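You operate a simulated robot arm through the tools that you are given. There is no shell and no other tool. Be economical: measure what you need, move in short steps, check, and stop when the job is done.

Carry out the task below with a simulated robot arm. There is one attempt and no reset: what you move stays moved.

## Task
Put the grey cartridge on the yellow packer plate.

It is judged by the outcome, as a careful person would: the job done as asked, and still so three seconds after it is handed in. It fails if anything else is knocked over, pushed out of place, dropped, spilled or broken.

## Robot
A 6-joint arm with a two-finger parallel gripper, fixed in place. Base frame: the origin is at the foot of the arm, x ahead of it, y to its left, z up; the work surface is at about z = 0. Lengths are in m, angles in degrees, forces in N, time in s.
With the tool pointing down near the work surface it reaches from about 0.14 to 0.58 m from the base axis. Its first joint turns from -66.0 to 66.0 degrees. Payload 2.1 kg.
The TCP is the grasp point between the finger pads, 0.03 m short of the fingertips. In the tool frame z runs along the fingers and y along their closing line. Largest opening 0.094 m; finger width 0.028, thickness 0.01; the body of the gripper, 0.05 by 0.096 m, starts 0.055 m behind the TCP.
Orientation is told as [roll, pitch, yaw] about the base's x, y, z axes, in that order, counted from this pose: with the fingers straight down and closing along the base's y, the tool's x points along the base's -x, its y along +y and its z along -z.

## Interface
- The arm moves only by the tool servo_tool. Its argument "commands" is a list of rows, each a list of 7 numbers: the shift along the tool's x, y, z in m, then the turn, a rotation vector about the tool's x, y, z in degrees, then the closure in counts, from 0 (fully open) to 255 (shut). In form: [[dx, dy, dz, ax, ay, az, jaw], ...]. A call has 1 to 10 rows; each row shifts and turns the commanded pose from where the row before left it, along the tool's axes as they then stand. A row lasts 0.2 s, in which the tool goes at most 0.05 m and 8.6 degrees; a call with a longer step from one row to the next is refused whole, and so is a gripper value outside its range. A pose out of reach is approached as far as the arm can. The call stops where the force on the tool passes 40 N (or 10 N more than at its start, if that is more) or the arm is blocked; 0.2 s more then pass. The fingers move at their own pace (about 0.072 m/s each) and stop on an object; they squeeze with about 44 N. The grip force told is the motor's: it shows also when the fingers shut on nothing. Time passes only in rows, and 0.2 s behind the last, so rows that do not move let the fingers close. It gives the time, the measured TCP pose, the force on the tool (base axes), the opening and the grip force at its end, in the units of the frame above (readings bear some noise), and new pictures: "pictures" is both (left out), scene, wrist or none.
- Cameras (640 x 400 px; columns grow to the right, rows downward): "scene" is fixed at [0.0423, -0.3592, 0.502]; the picture's right is [0.89, -0.46, 0.00], its down [-0.22, -0.43, -0.88] and it looks along [0.40, 0.78, -0.48] (base axes); focal length 329 px, centre (320, 200). "wrist" rides on the gripper at [0.076, 0.014, -0.103] in the tool frame; the picture's right is [-0.18, 0.98, 0.00], its down [-0.75, -0.14, -0.64] and it looks along [-0.63, -0.12, 0.77] (tool axes); focal length 243 px, centre (320, 200). There is no depth. A picture from a camera that has moved, and an enlarged one, comes with that camera's place and axes in the base frame and with its lens. The place of the scene camera against the robot may be out by one fixed shift of up to 0.012 m in any direction.
- inspect(camera, box): a new picture of the part [left, top, right, bottom] of that camera's present view, enlarged. No time passes.
- finish_job(): hands the job in; it is judged then, once.

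Go step by step. Nothing tells you positions but the pictures and the camera data: compare them with the known pose of the tool, close in by small moves and look again before you grip or let go. The budget is 90 turns and 170 pictures, counting those below and the enlarged ones. Unless the task says otherwise, let go and move clear before handing in, and close with one line.

The tools are called as a command line: name --pt "numbers of a row" for each row, then --argument value for the rest, lists and objects as JSON in quotes. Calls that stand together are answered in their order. servo_tool: Moves the arm, as the interface text tells. Its arguments: {"type":"object","properties":{"commands":{"type":"array"},"pictures":{"type":"string","enum":["both","scene","wrist","none"]}},"required":["commands"]} The other tools are called the same way: inspect (camera, box) takes an enlarged picture of a part of a camera's view; finish_job () hands the job in.

At the start:

```text
time: 0.0
position: [0.23, 0.1585, 0.2594]
tcp_rot: [0.0, -0.1, -0.1]
wrist_force: [-0.7, 0.2, -0.3]
opening: 0.094
finger_force: 0.0
```

scene: 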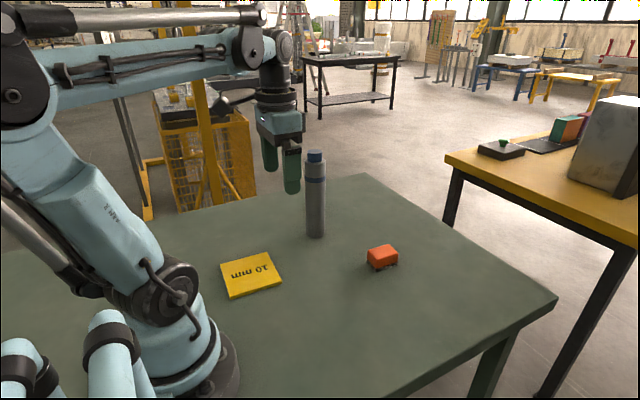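
wrist: 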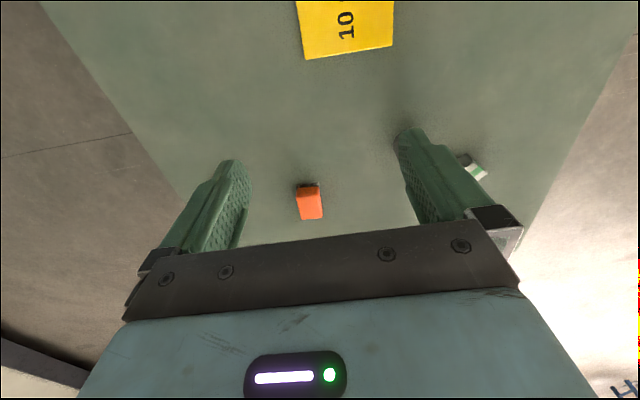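

I see a tall grey cylinder with a blue cap, a yellow plate marked "10 mm" and an orange block. Something small in the wrist view is partly hidden, so I'll look closer first.

inspect --camera "scene" --box '[210, 130, 420, 310]'

inspect --camera "wrist" --box '[380, 100, 540, 240]'

```text
2.22 times, centred on (315, 220) of scene
camera zoom: at [0.0423, -0.3592, 0.502], right [0.89, -0.46, 0.0], down [-0.22, -0.43, -0.88], along [0.4, 0.78, -0.48], focal length 730 px, centre (331, 156)
```

zoom: 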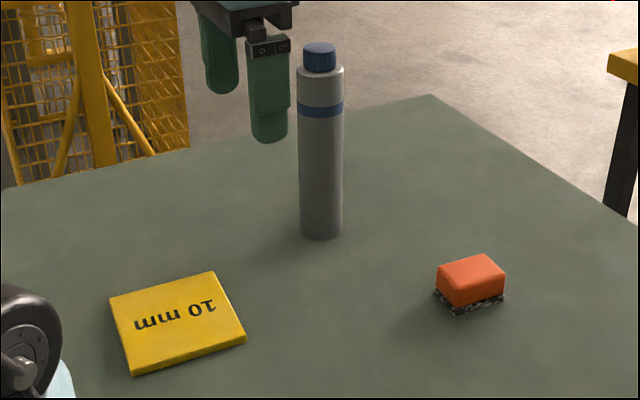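

```text
2.86 times, centred on (460, 170) of wrist
camera zoom: at [0.1537, 0.1732, 0.3612], right [0.18, 0.98, 0.0], down [0.75, -0.14, 0.64], along [0.63, -0.12, -0.77], focal length 693 px, centre (-80, 286)
```

zoom: 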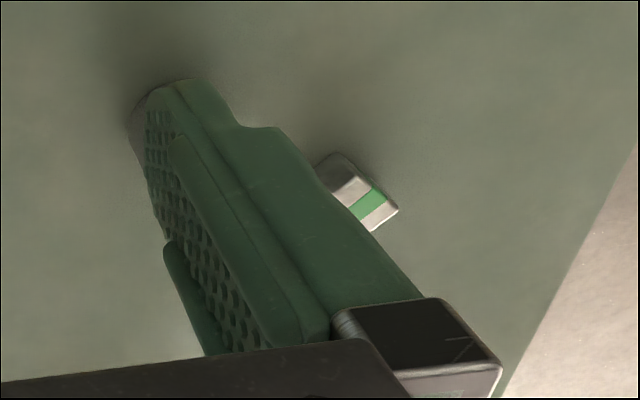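

A second, smaller item with a green stripe lies behind the finger. I'll move the arm up and sideways to get a clear look before deciding which one is the cartridge.

servo_tool --pt "0 0.04 -0.02 0 0 0 0" --pt "0 0.04 -0.02 0 0 0 0" --pt "0 0.04 -0.01 0 0 0 0" --pt "0 0.03 0 0 0 0 0" --pictures "both"

```text
time: 1.0
position: [0.2301, 0.3068, 0.3094]
tcp_rot: [0.0, -0.2, 0.0]
wrist_force: [0.2, 0.2, 0.5]
opening: 0.0938
finger_force: 0.0
camera wrist: at [0.1534, 0.3226, 0.4107], right [0.18, 0.98, 0.0], down [0.75, -0.14, 0.64], along [0.63, -0.12, -0.77], focal length 243 px, centre (320, 200)
```

scene: 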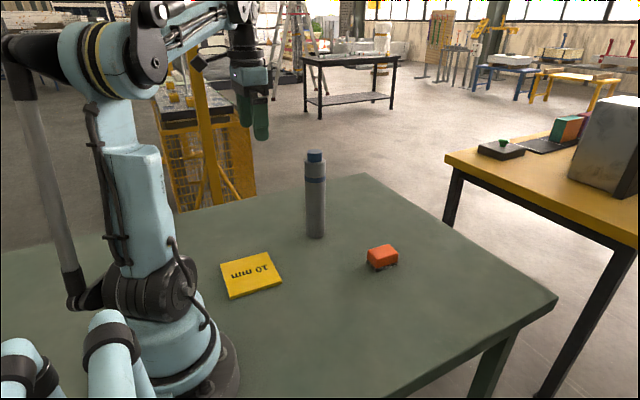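
wrist: 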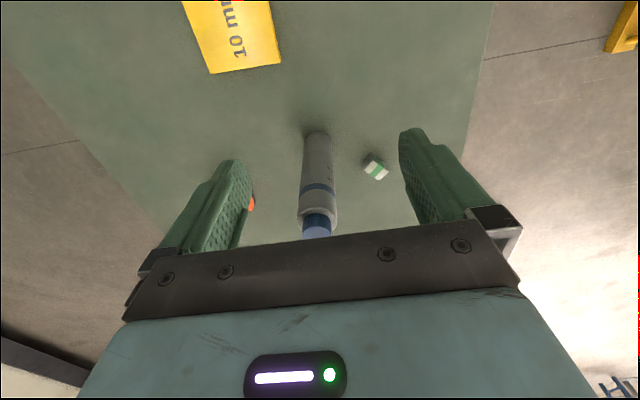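

inspect --camera "wrist" --box '[270, 110, 420, 250]'

inspect --camera "wrist" --box '[160, 0, 320, 100]'

```text
2.86 times, centred on (345, 180) of wrist
camera zoom: at [0.1534, 0.3226, 0.4107], right [0.18, 0.98, 0.0], down [0.75, -0.14, 0.64], along [0.63, -0.12, -0.77], focal length 693 px, centre (249, 257)
```

zoom: 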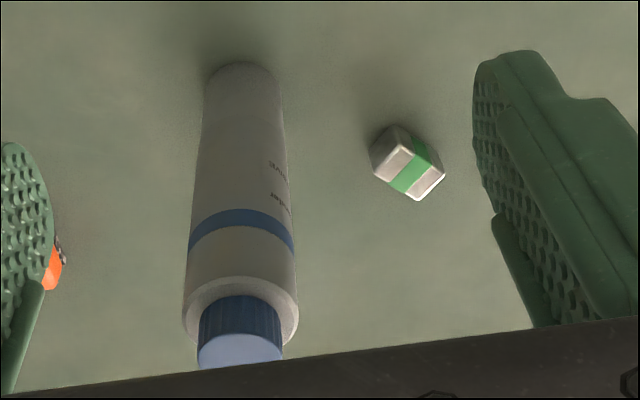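

```text
4.00 times, centred on (240, 50) of wrist
camera zoom: at [0.1534, 0.3226, 0.4107], right [0.18, 0.98, 0.0], down [0.75, -0.14, 0.64], along [0.63, -0.12, -0.77], focal length 970 px, centre (640, 800)
```

zoom: 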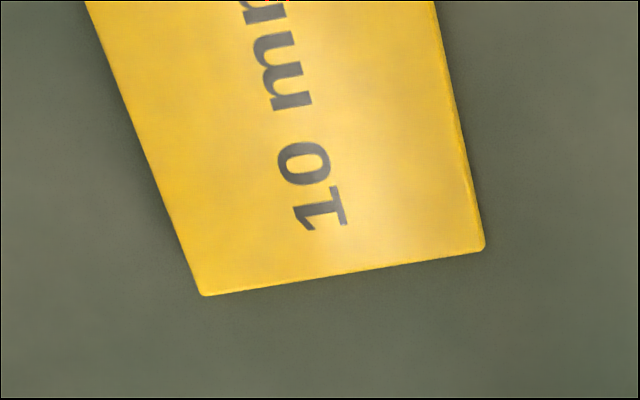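

inspect --camera "wrist" --box '[320, 155, 350, 190]'

inspect --camera "wrist" --box '[355, 145, 395, 185]'

```text
11.43 times, centred on (335, 172) of wrist
camera zoom: at [0.1534, 0.3226, 0.4107], right [0.18, 0.98, 0.0], down [0.75, -0.14, 0.64], along [0.63, -0.12, -0.77], focal length 2773 px, centre (149, 514)
```

zoom: 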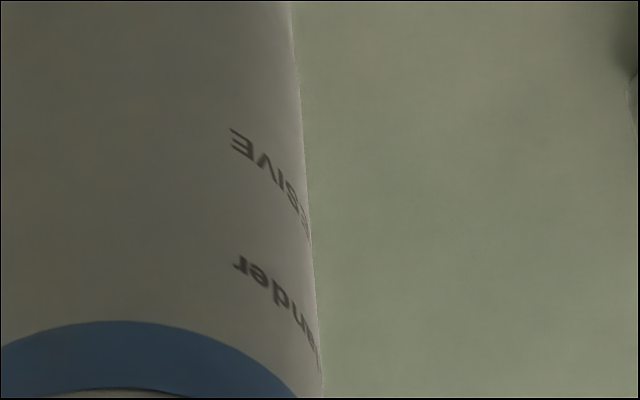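

```text
10.00 times, centred on (375, 165) of wrist
camera zoom: at [0.1534, 0.3226, 0.4107], right [0.18, 0.98, 0.0], down [0.75, -0.14, 0.64], along [0.63, -0.12, -0.77], focal length 2426 px, centre (-230, 550)
```

zoom: 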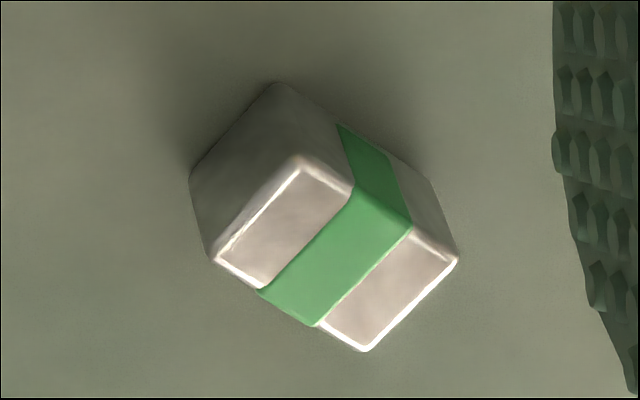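

The wrist view shows the text "...ADHESIVE" on the grey cylinder, so that is the cartridge. It is about 0.05 m across and 0.22 m tall, standing near (0.36, 0.284). The plate centre is near (0.16, 0.205). I'll go above the cartridge, staying higher than its cap.

servo_tool --pt "-0.04 -0.01 0 0 0 0 0" --pt "-0.04 -0.008 0 0 0 0 0" --pt "-0.02 -0.005 0 0 0 0 0" --pt "0 0 0 0 0 0 0" --pictures "both"

```text
time: 2.0
position: [0.3313, 0.2848, 0.3096]
tcp_rot: [0.0, -0.1, 0.0]
wrist_force: [0.3, -0.2, -0.5]
opening: 0.094
finger_force: 0.1
camera wrist: at [0.2538, 0.2996, 0.4112], right [0.18, 0.98, 0.0], down [0.75, -0.14, 0.64], along [0.63, -0.12, -0.77], focal length 243 px, centre (320, 200)
```

scene: 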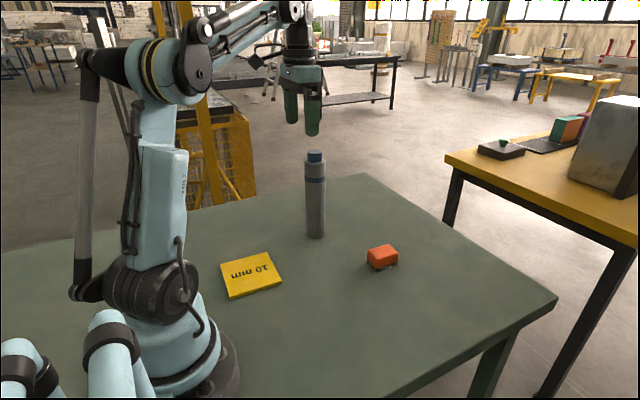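
wrist: 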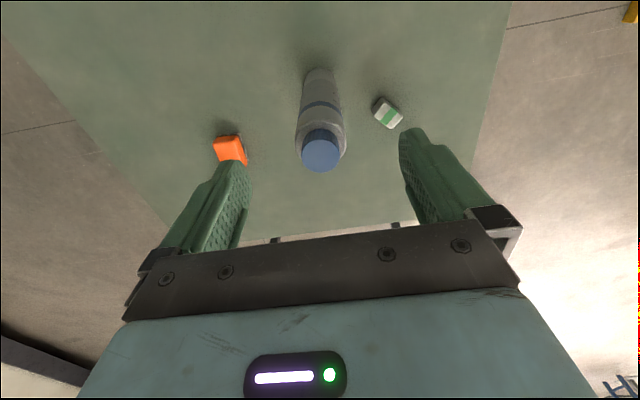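

inspect --camera "wrist" --box '[250, 50, 410, 190]'

inspect --camera "scene" --box '[260, 70, 380, 170]'

```text
2.86 times, centred on (330, 120) of wrist
camera zoom: at [0.2538, 0.2996, 0.4112], right [0.18, 0.98, 0.0], down [0.75, -0.14, 0.64], along [0.63, -0.12, -0.77], focal length 693 px, centre (291, 429)
```

zoom: 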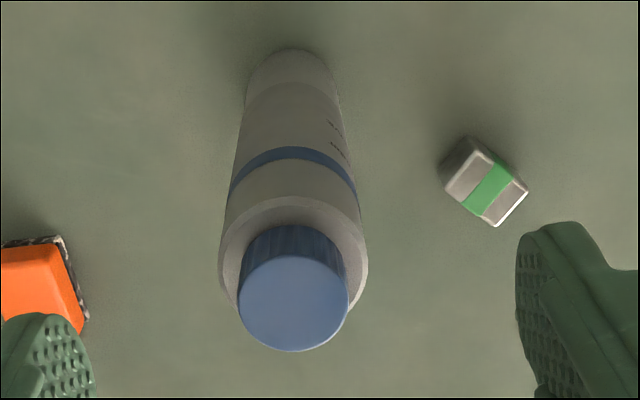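

```text
4.00 times, centred on (320, 120) of scene
camera zoom: at [0.0423, -0.3592, 0.502], right [0.89, -0.46, 0.0], down [-0.22, -0.43, -0.88], along [0.4, 0.78, -0.48], focal length 1315 px, centre (320, 520)
```

zoom: 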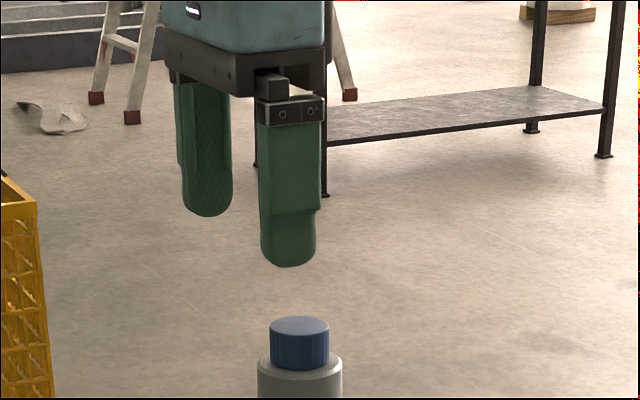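

The cartridge axis comes out at about (0.358, 0.2805), with its top at z ≈ 0.225. I'll centre over it and come partway down.

servo_tool --pt "-0.0265 -0.0043 0 0 0 0 0" --pt "0 0 0 0 0 0 0" --pt "0 0 0.03 0 0 0 0" --pt "0 0 0.02 0 0 0 0" --pt "0 0 0 0 0 0 0" --pictures "both"

```text
time: 3.2
position: [0.3548, 0.2819, 0.2604]
tcp_rot: [0.0, -0.1, 0.0]
wrist_force: [0.7, -0.4, 0.3]
opening: 0.0943
finger_force: 0.0
camera wrist: at [0.2794, 0.2961, 0.3614], right [0.18, 0.98, 0.0], down [0.75, -0.14, 0.64], along [0.63, -0.12, -0.77], focal length 243 px, centre (320, 200)
```

scene: 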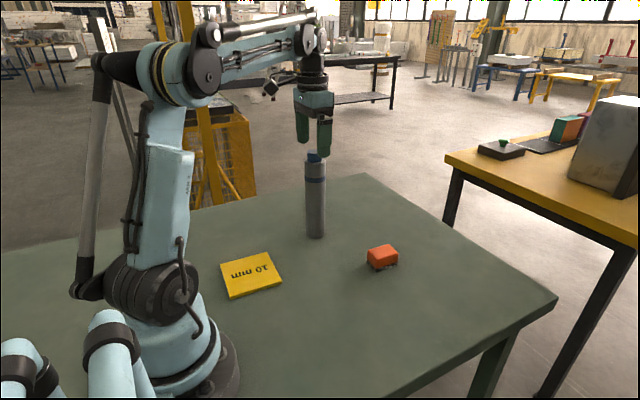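
wrist: 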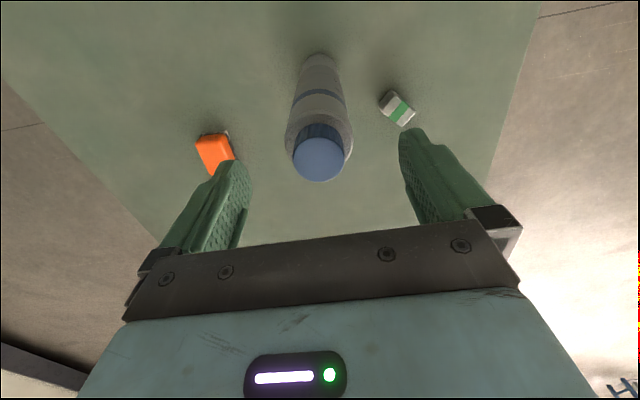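

inspect --camera "wrist" --box '[240, 40, 400, 190]'

inspect --camera "scene" --box '[270, 90, 370, 250]'

```text
2.67 times, centred on (320, 115) of wrist
camera zoom: at [0.2794, 0.2961, 0.3614], right [0.18, 0.98, 0.0], down [0.75, -0.14, 0.64], along [0.63, -0.12, -0.77], focal length 647 px, centre (320, 427)
```

zoom: 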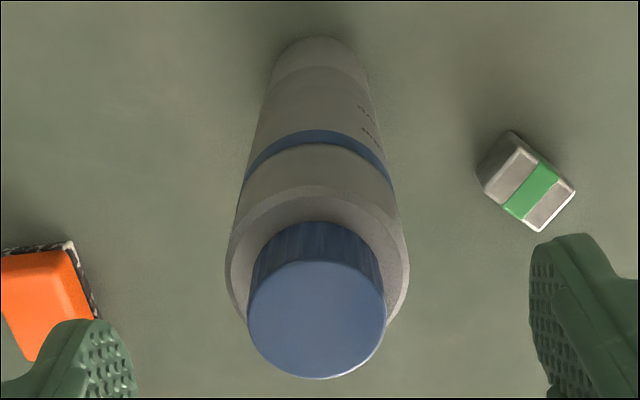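

```text
2.50 times, centred on (320, 170) of scene
camera zoom: at [0.0423, -0.3592, 0.502], right [0.89, -0.46, 0.0], down [-0.22, -0.43, -0.88], along [0.4, 0.78, -0.48], focal length 822 px, centre (320, 275)
```

zoom: 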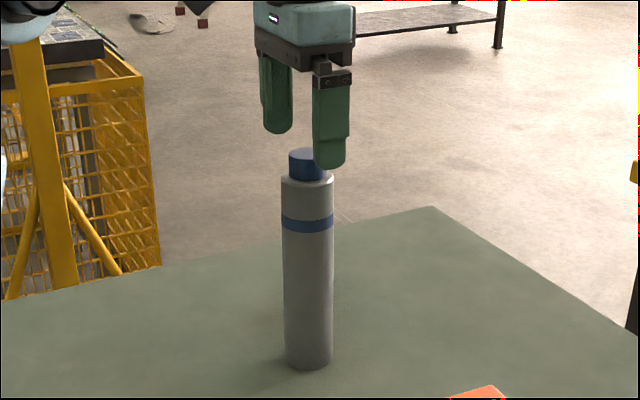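

The cartridge is within about 2 mm of where I estimated. I'll make that small correction and lower to gripping height, with the fingers around the upper body.

servo_tool --pt "-0.0024 -0.0017 0 0 0 0 0" --pt "0 0 0.02 0 0 0 0" --pt "0 0 0.02 0 0 0 0" --pt "0 0 0.018 0 0 0 0" --pt "0 0 0.014 0 0 0 0" --pt "0 0 0 0 0 0 0" --pictures "both"

inspect --camera "scene" --box '[270, 90, 370, 250]'

```text
time: 4.6
position: [0.3592, 0.282, 0.1878]
tcp_rot: [0.1, -0.2, 0.0]
wrist_force: [0.7, -0.2, -0.5]
opening: 0.094
finger_force: 0.0
camera wrist: at [0.2824, 0.2943, 0.2892], right [0.18, 0.98, 0.0], down [0.75, -0.14, 0.64], along [0.63, -0.12, -0.77], focal length 243 px, centre (320, 200)
```

scene: 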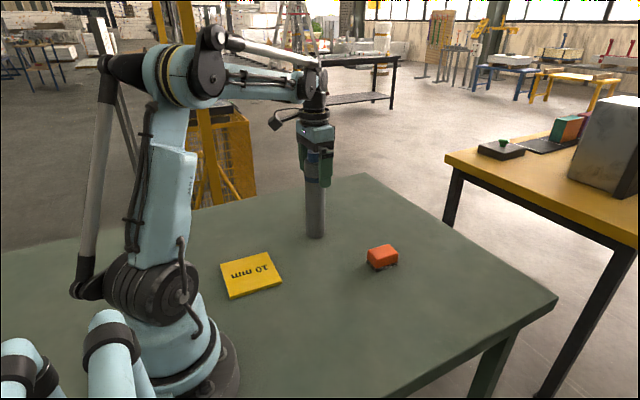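
wrist: 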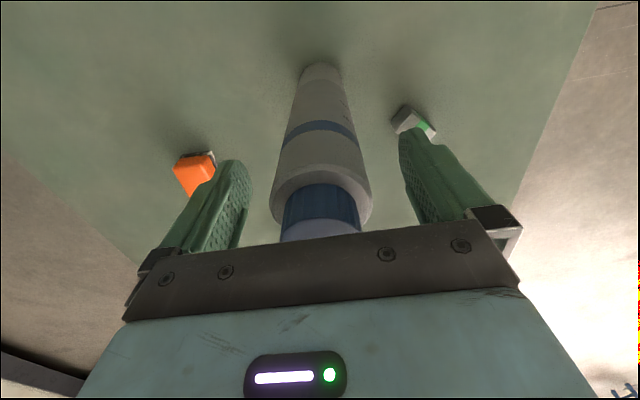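

```text
2.50 times, centred on (320, 170) of scene
camera zoom: at [0.0423, -0.3592, 0.502], right [0.89, -0.46, 0.0], down [-0.22, -0.43, -0.88], along [0.4, 0.78, -0.48], focal length 822 px, centre (320, 275)
```

zoom: 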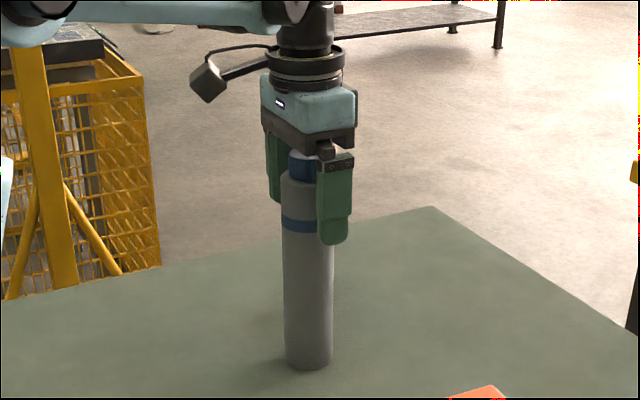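

The fingers straddle the cartridge with even gaps on both sides. I'll close gently to just short of contact and then grip.

servo_tool --pt "0 0 0 0 0 0 50" --pt "0 0 0 0 0 0 100" --pt "0 0 0 0 0 0 110" --pt "0 0 0 0 0 0 125" --pt "0 0 0 0 0 0 140" --pt "0 0 0 0 0 0 200" --pt "0 0 0 0 0 0 255" --pt "0 0 0 0 0 0 255" --pictures "both"

```text
time: 6.4
position: [0.3598, 0.2795, 0.1892]
tcp_rot: [0.0, -0.3, 0.0]
wrist_force: [0.4, 1.3, 0.8]
opening: 0.049
finger_force: 44.1
camera wrist: at [0.2825, 0.2943, 0.2894], right [0.18, 0.98, 0.0], down [0.75, -0.14, 0.64], along [0.63, -0.12, -0.77], focal length 243 px, centre (320, 200)
```

scene: 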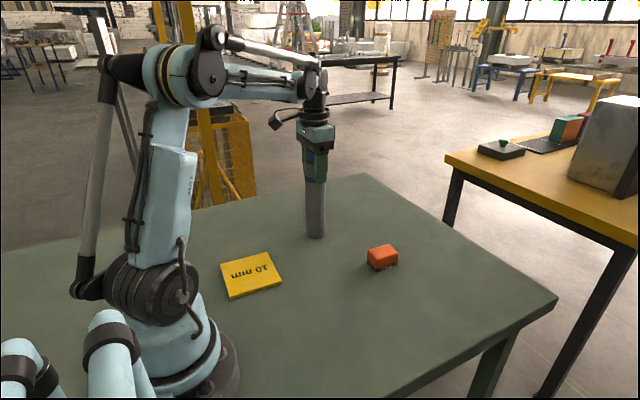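
wrist: 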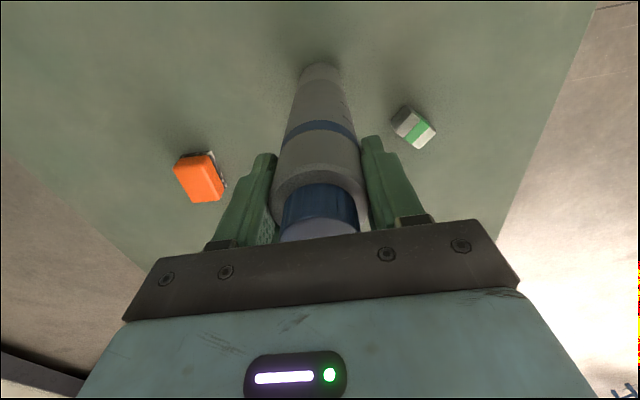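

The grip is firm: 0.049 m opening at 44 N, with the cartridge upright. Now I'll lift it straight up.

servo_tool --pt "0 0 -0.008 0 0 0 255" --pt "0 0 -0.015 0 0 0 255" --pt "0 0 -0.02 0 0 0 255" --pt "0 0 -0.015 0 0 0 255" --pt "0 0 0 0 0 0 255" --pictures "both"

```text
time: 7.6
position: [0.3594, 0.2812, 0.2462]
tcp_rot: [0.0, -0.2, -0.1]
wrist_force: [0.7, 0.2, -4.2]
opening: 0.0492
finger_force: 44.3
camera wrist: at [0.2831, 0.2948, 0.3475], right [0.18, 0.98, 0.0], down [0.75, -0.14, 0.64], along [0.63, -0.12, -0.77], focal length 243 px, centre (320, 200)
```

scene: 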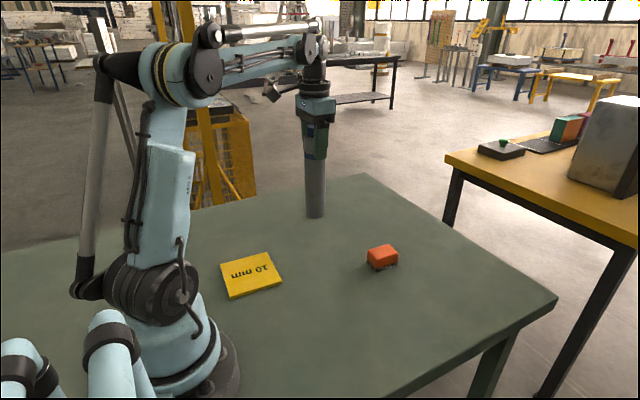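
wrist: 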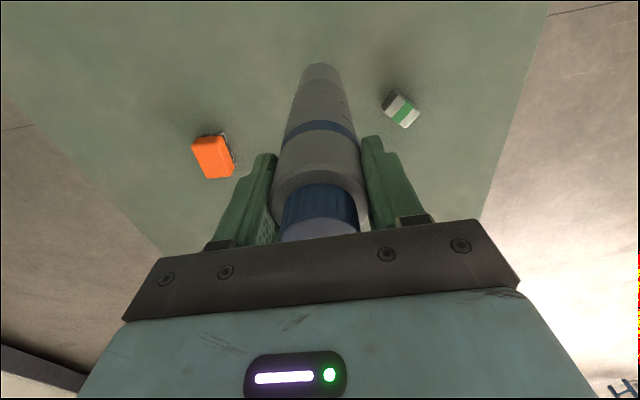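

It is lifted about 0.057 m with no slip. The plate centre works out to (0.160, 0.200), so I'll carry the cartridge there at this height.

servo_tool --pt "0.015 -0.006 0 0 0 0 255" --pt "0.03 -0.012 0 0 0 0 255" --pt "0.035 -0.014 0 0 0 0 255" --pt "0.035 -0.014 0 0 0 0 255" --pt "0.035 -0.014 0 0 0 0 255" --pt "0.03 -0.012 0 0 0 0 255" --pt "0.019 -0.0085 0 0 0 0 255" --pt "0 0 0 0 0 0 255" --pictures "both"

inspect --camera "scene" --box '[170, 150, 330, 310]'

```text
time: 9.4
position: [0.1609, 0.1994, 0.247]
tcp_rot: [0.0, -0.2, 0.0]
wrist_force: [0.7, 0.6, -3.9]
opening: 0.0491
finger_force: 43.7
camera wrist: at [0.084, 0.2131, 0.3478], right [0.18, 0.98, 0.0], down [0.75, -0.14, 0.64], along [0.63, -0.12, -0.77], focal length 243 px, centre (320, 200)
```

scene: 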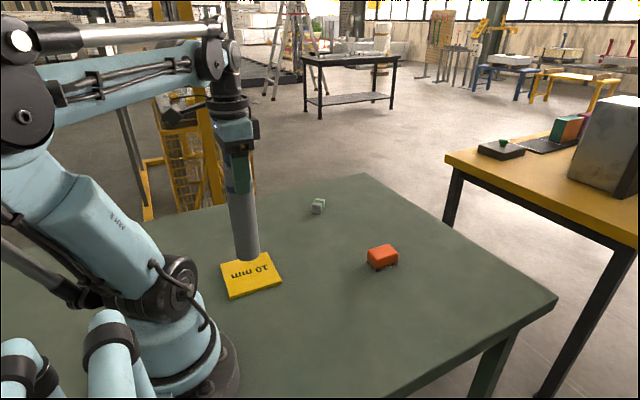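
wrist: 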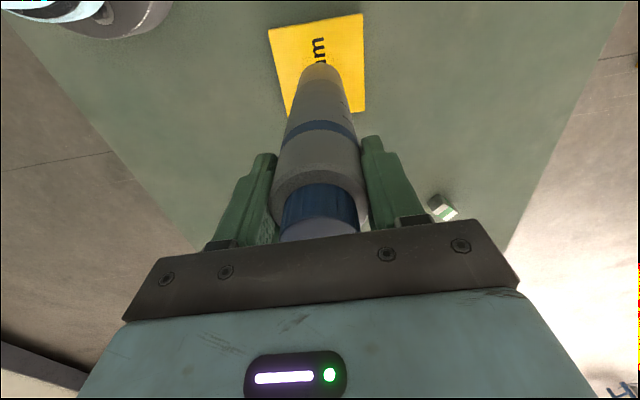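

```text
2.50 times, centred on (250, 230) of scene
camera zoom: at [0.0423, -0.3592, 0.502], right [0.89, -0.46, 0.0], down [-0.22, -0.43, -0.88], along [0.4, 0.78, -0.48], focal length 822 px, centre (495, 125)
```

zoom: 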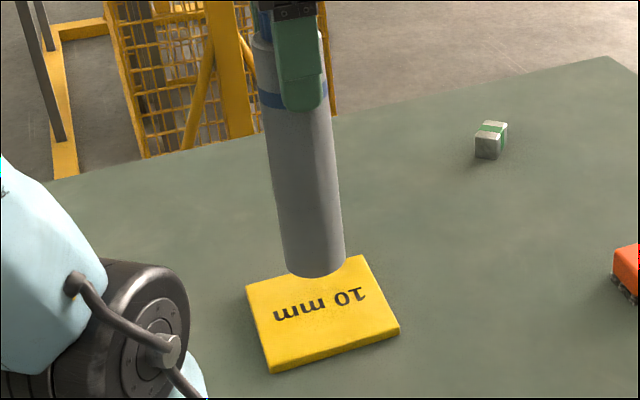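

The cartridge hangs right above the plate. A fresh estimate from the wrist camera puts the plate centre at (0.158, 0.200), so I'll nudge there and lower to just above the plate.

servo_tool --pt "0.0025 0 0.01 0 0 0 255" --pt "0 0 0.015 0 0 0 255" --pt "0 0 0.012 0 0 0 255" --pt "0 0 0.005 0 0 0 255" --pt "0 0 0 0 0 0 255" --pictures "both"

inspect --camera "scene" --box '[200, 210, 300, 310]'

```text
time: 10.6
position: [0.1578, 0.1994, 0.2043]
tcp_rot: [0.0, -0.2, 0.1]
wrist_force: [0.6, -0.3, -4.0]
opening: 0.0491
finger_force: 44.0
camera wrist: at [0.0816, 0.2138, 0.305], right [0.18, 0.98, 0.0], down [0.75, -0.14, 0.64], along [0.63, -0.12, -0.77], focal length 243 px, centre (320, 200)
```

scene: 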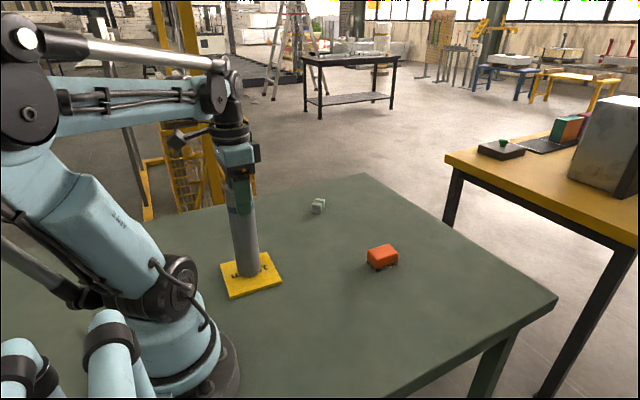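
wrist: 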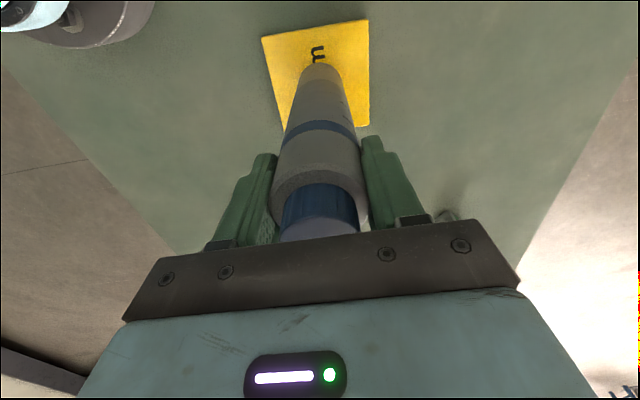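

```text
4.00 times, centred on (250, 260) of scene
camera zoom: at [0.0423, -0.3592, 0.502], right [0.89, -0.46, 0.0], down [-0.22, -0.43, -0.88], along [0.4, 0.78, -0.48], focal length 1315 px, centre (600, -40)
```

zoom: 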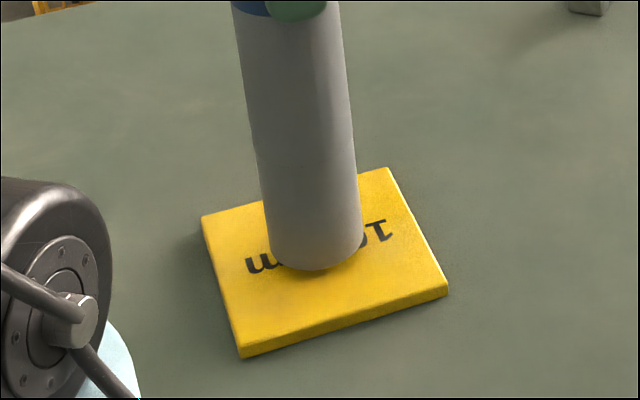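

The cartridge is well centred, with its bottom a few millimetres above the plate. I'll creep down until the force shows contact.

servo_tool --pt "0 0 0.002 0 0 0 255" --pt "0 0 0.0015 0 0 0 255" --pt "0 0 0.001 0 0 0 255" --pt "0 0 0 0 0 0 255" --pictures "none"

```text
time: 11.6
position: [0.1571, 0.2001, 0.1998]
tcp_rot: [0.0, -0.1, 0.1]
wrist_force: [0.3, 0.0, -4.9]
opening: 0.0489
finger_force: 44.0
```

servo_tool --pt "0 0 0.001 0 0 0 255" --pt "0 0 0 0 0 0 255" --pictures "none"

```text
time: 12.2
position: [0.1579, 0.1986, 0.1986]
tcp_rot: [0.0, -0.2, 0.0]
wrist_force: [-0.9, 0.7, -3.9]
opening: 0.0489
finger_force: 43.6
```

servo_tool --pt "0 0 0.001 0 0 0 255" --pt "0 0 0 0 0 0 255" --pictures "none"

```text
time: 12.8
position: [0.1583, 0.1997, 0.1975]
tcp_rot: [0.0, -0.1, 0.0]
wrist_force: [-1.1, -2.2, 18.4]
opening: 0.049
finger_force: 44.8
```

Contact is made, with about 22 N of push. I'll ease off slightly and then open slowly.

servo_tool --pt "0 0 -0.0007 0 0 0 255" --pt "0 0 0 0 0 0 255" --pictures "none"

```text
time: 13.4
position: [0.1586, 0.1992, 0.199]
tcp_rot: [0.0, -0.2, 0.1]
wrist_force: [1.7, -1.4, 9.5]
opening: 0.0487
finger_force: 43.9
```

servo_tool --pt "0 0 -0.0003 0 0 0 255" --pt "0 0 0 0 0 0 120" --pt "0 0 0 0 0 0 105" --pt "0 0 0 0 0 0 80" --pt "0 0 0 0 0 0 40" --pt "0 0 0 0 0 0 0" --pt "0 0 0 0 0 0 0" --pictures "both"

```text
time: 15.0
position: [0.1583, 0.1992, 0.1979]
tcp_rot: [0.0, -0.1, 0.0]
wrist_force: [0.2, 0.2, -0.6]
opening: 0.0943
finger_force: 0.0
camera wrist: at [0.0813, 0.2136, 0.2994], right [0.18, 0.98, 0.0], down [0.75, -0.14, 0.64], along [0.63, -0.12, -0.77], focal length 243 px, centre (320, 200)
```

scene: 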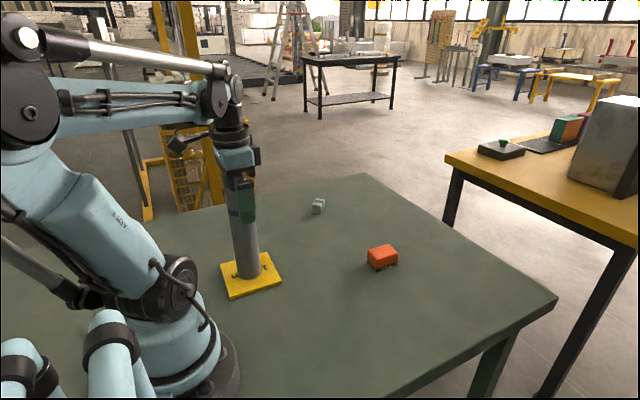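
wrist: 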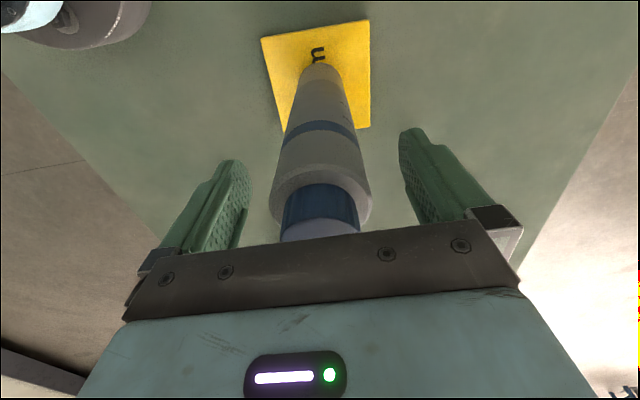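

The cartridge is released and standing on the plate. I'll rise straight up until the fingers are clear of the cap.

servo_tool --pt "0 0 -0.02 0 0 0 0" --pt "0 0 -0.025 0 0 0 0" --pt "0 0 -0.03 0 0 0 0" --pt "0 0 -0.03 0 0 0 0" --pt "0 0 0 0 0 0 0" --pictures "both"

inspect --camera "scene" --box '[180, 130, 340, 310]'

```text
time: 16.2
position: [0.1579, 0.1987, 0.3042]
tcp_rot: [0.0, -0.2, 0.0]
wrist_force: [-0.4, 0.1, -0.2]
opening: 0.0939
finger_force: 0.0
camera wrist: at [0.0811, 0.2134, 0.4046], right [0.18, 0.98, 0.0], down [0.75, -0.14, 0.64], along [0.63, -0.12, -0.77], focal length 243 px, centre (320, 200)
```

scene: 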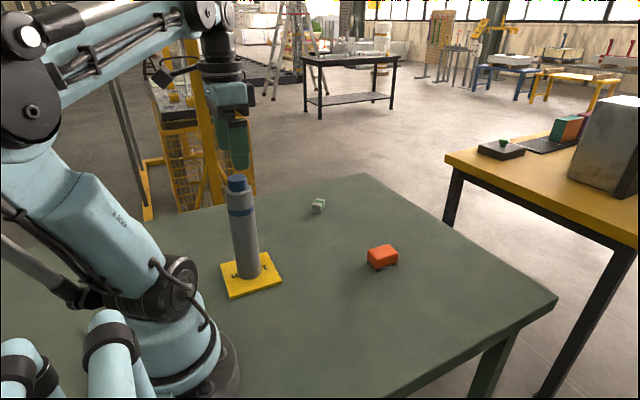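
wrist: 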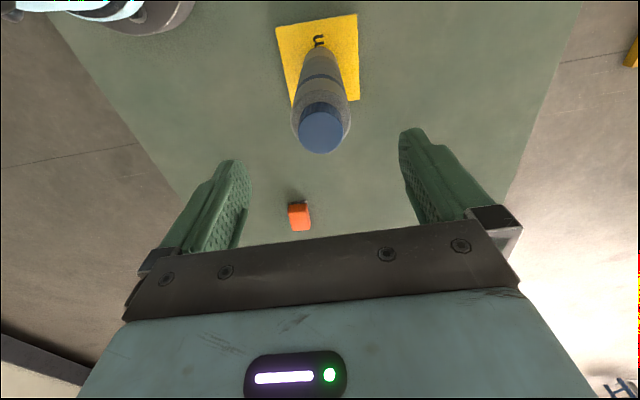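

```text
2.22 times, centred on (260, 220) of scene
camera zoom: at [0.0423, -0.3592, 0.502], right [0.89, -0.46, 0.0], down [-0.22, -0.43, -0.88], along [0.4, 0.78, -0.48], focal length 730 px, centre (453, 156)
```

zoom: 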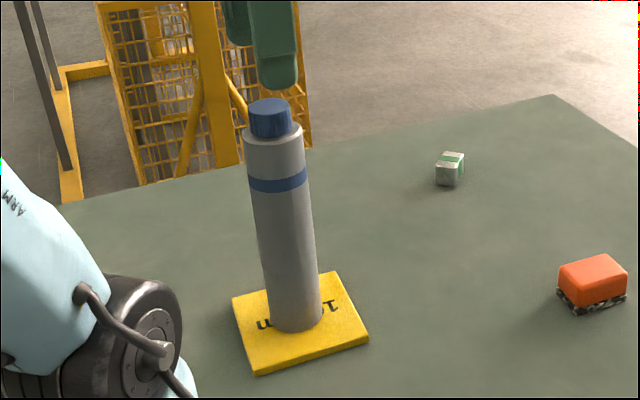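

The cartridge stands upright and centred on the yellow plate. The gripper is clear and the other items are where they were, so I'm handing in.

finish_job

```text
The job is handed in.
```

The grey cartridge is standing upright near the centre of the yellow packer plate, the gripper is clear of it, and nothing else was moved.
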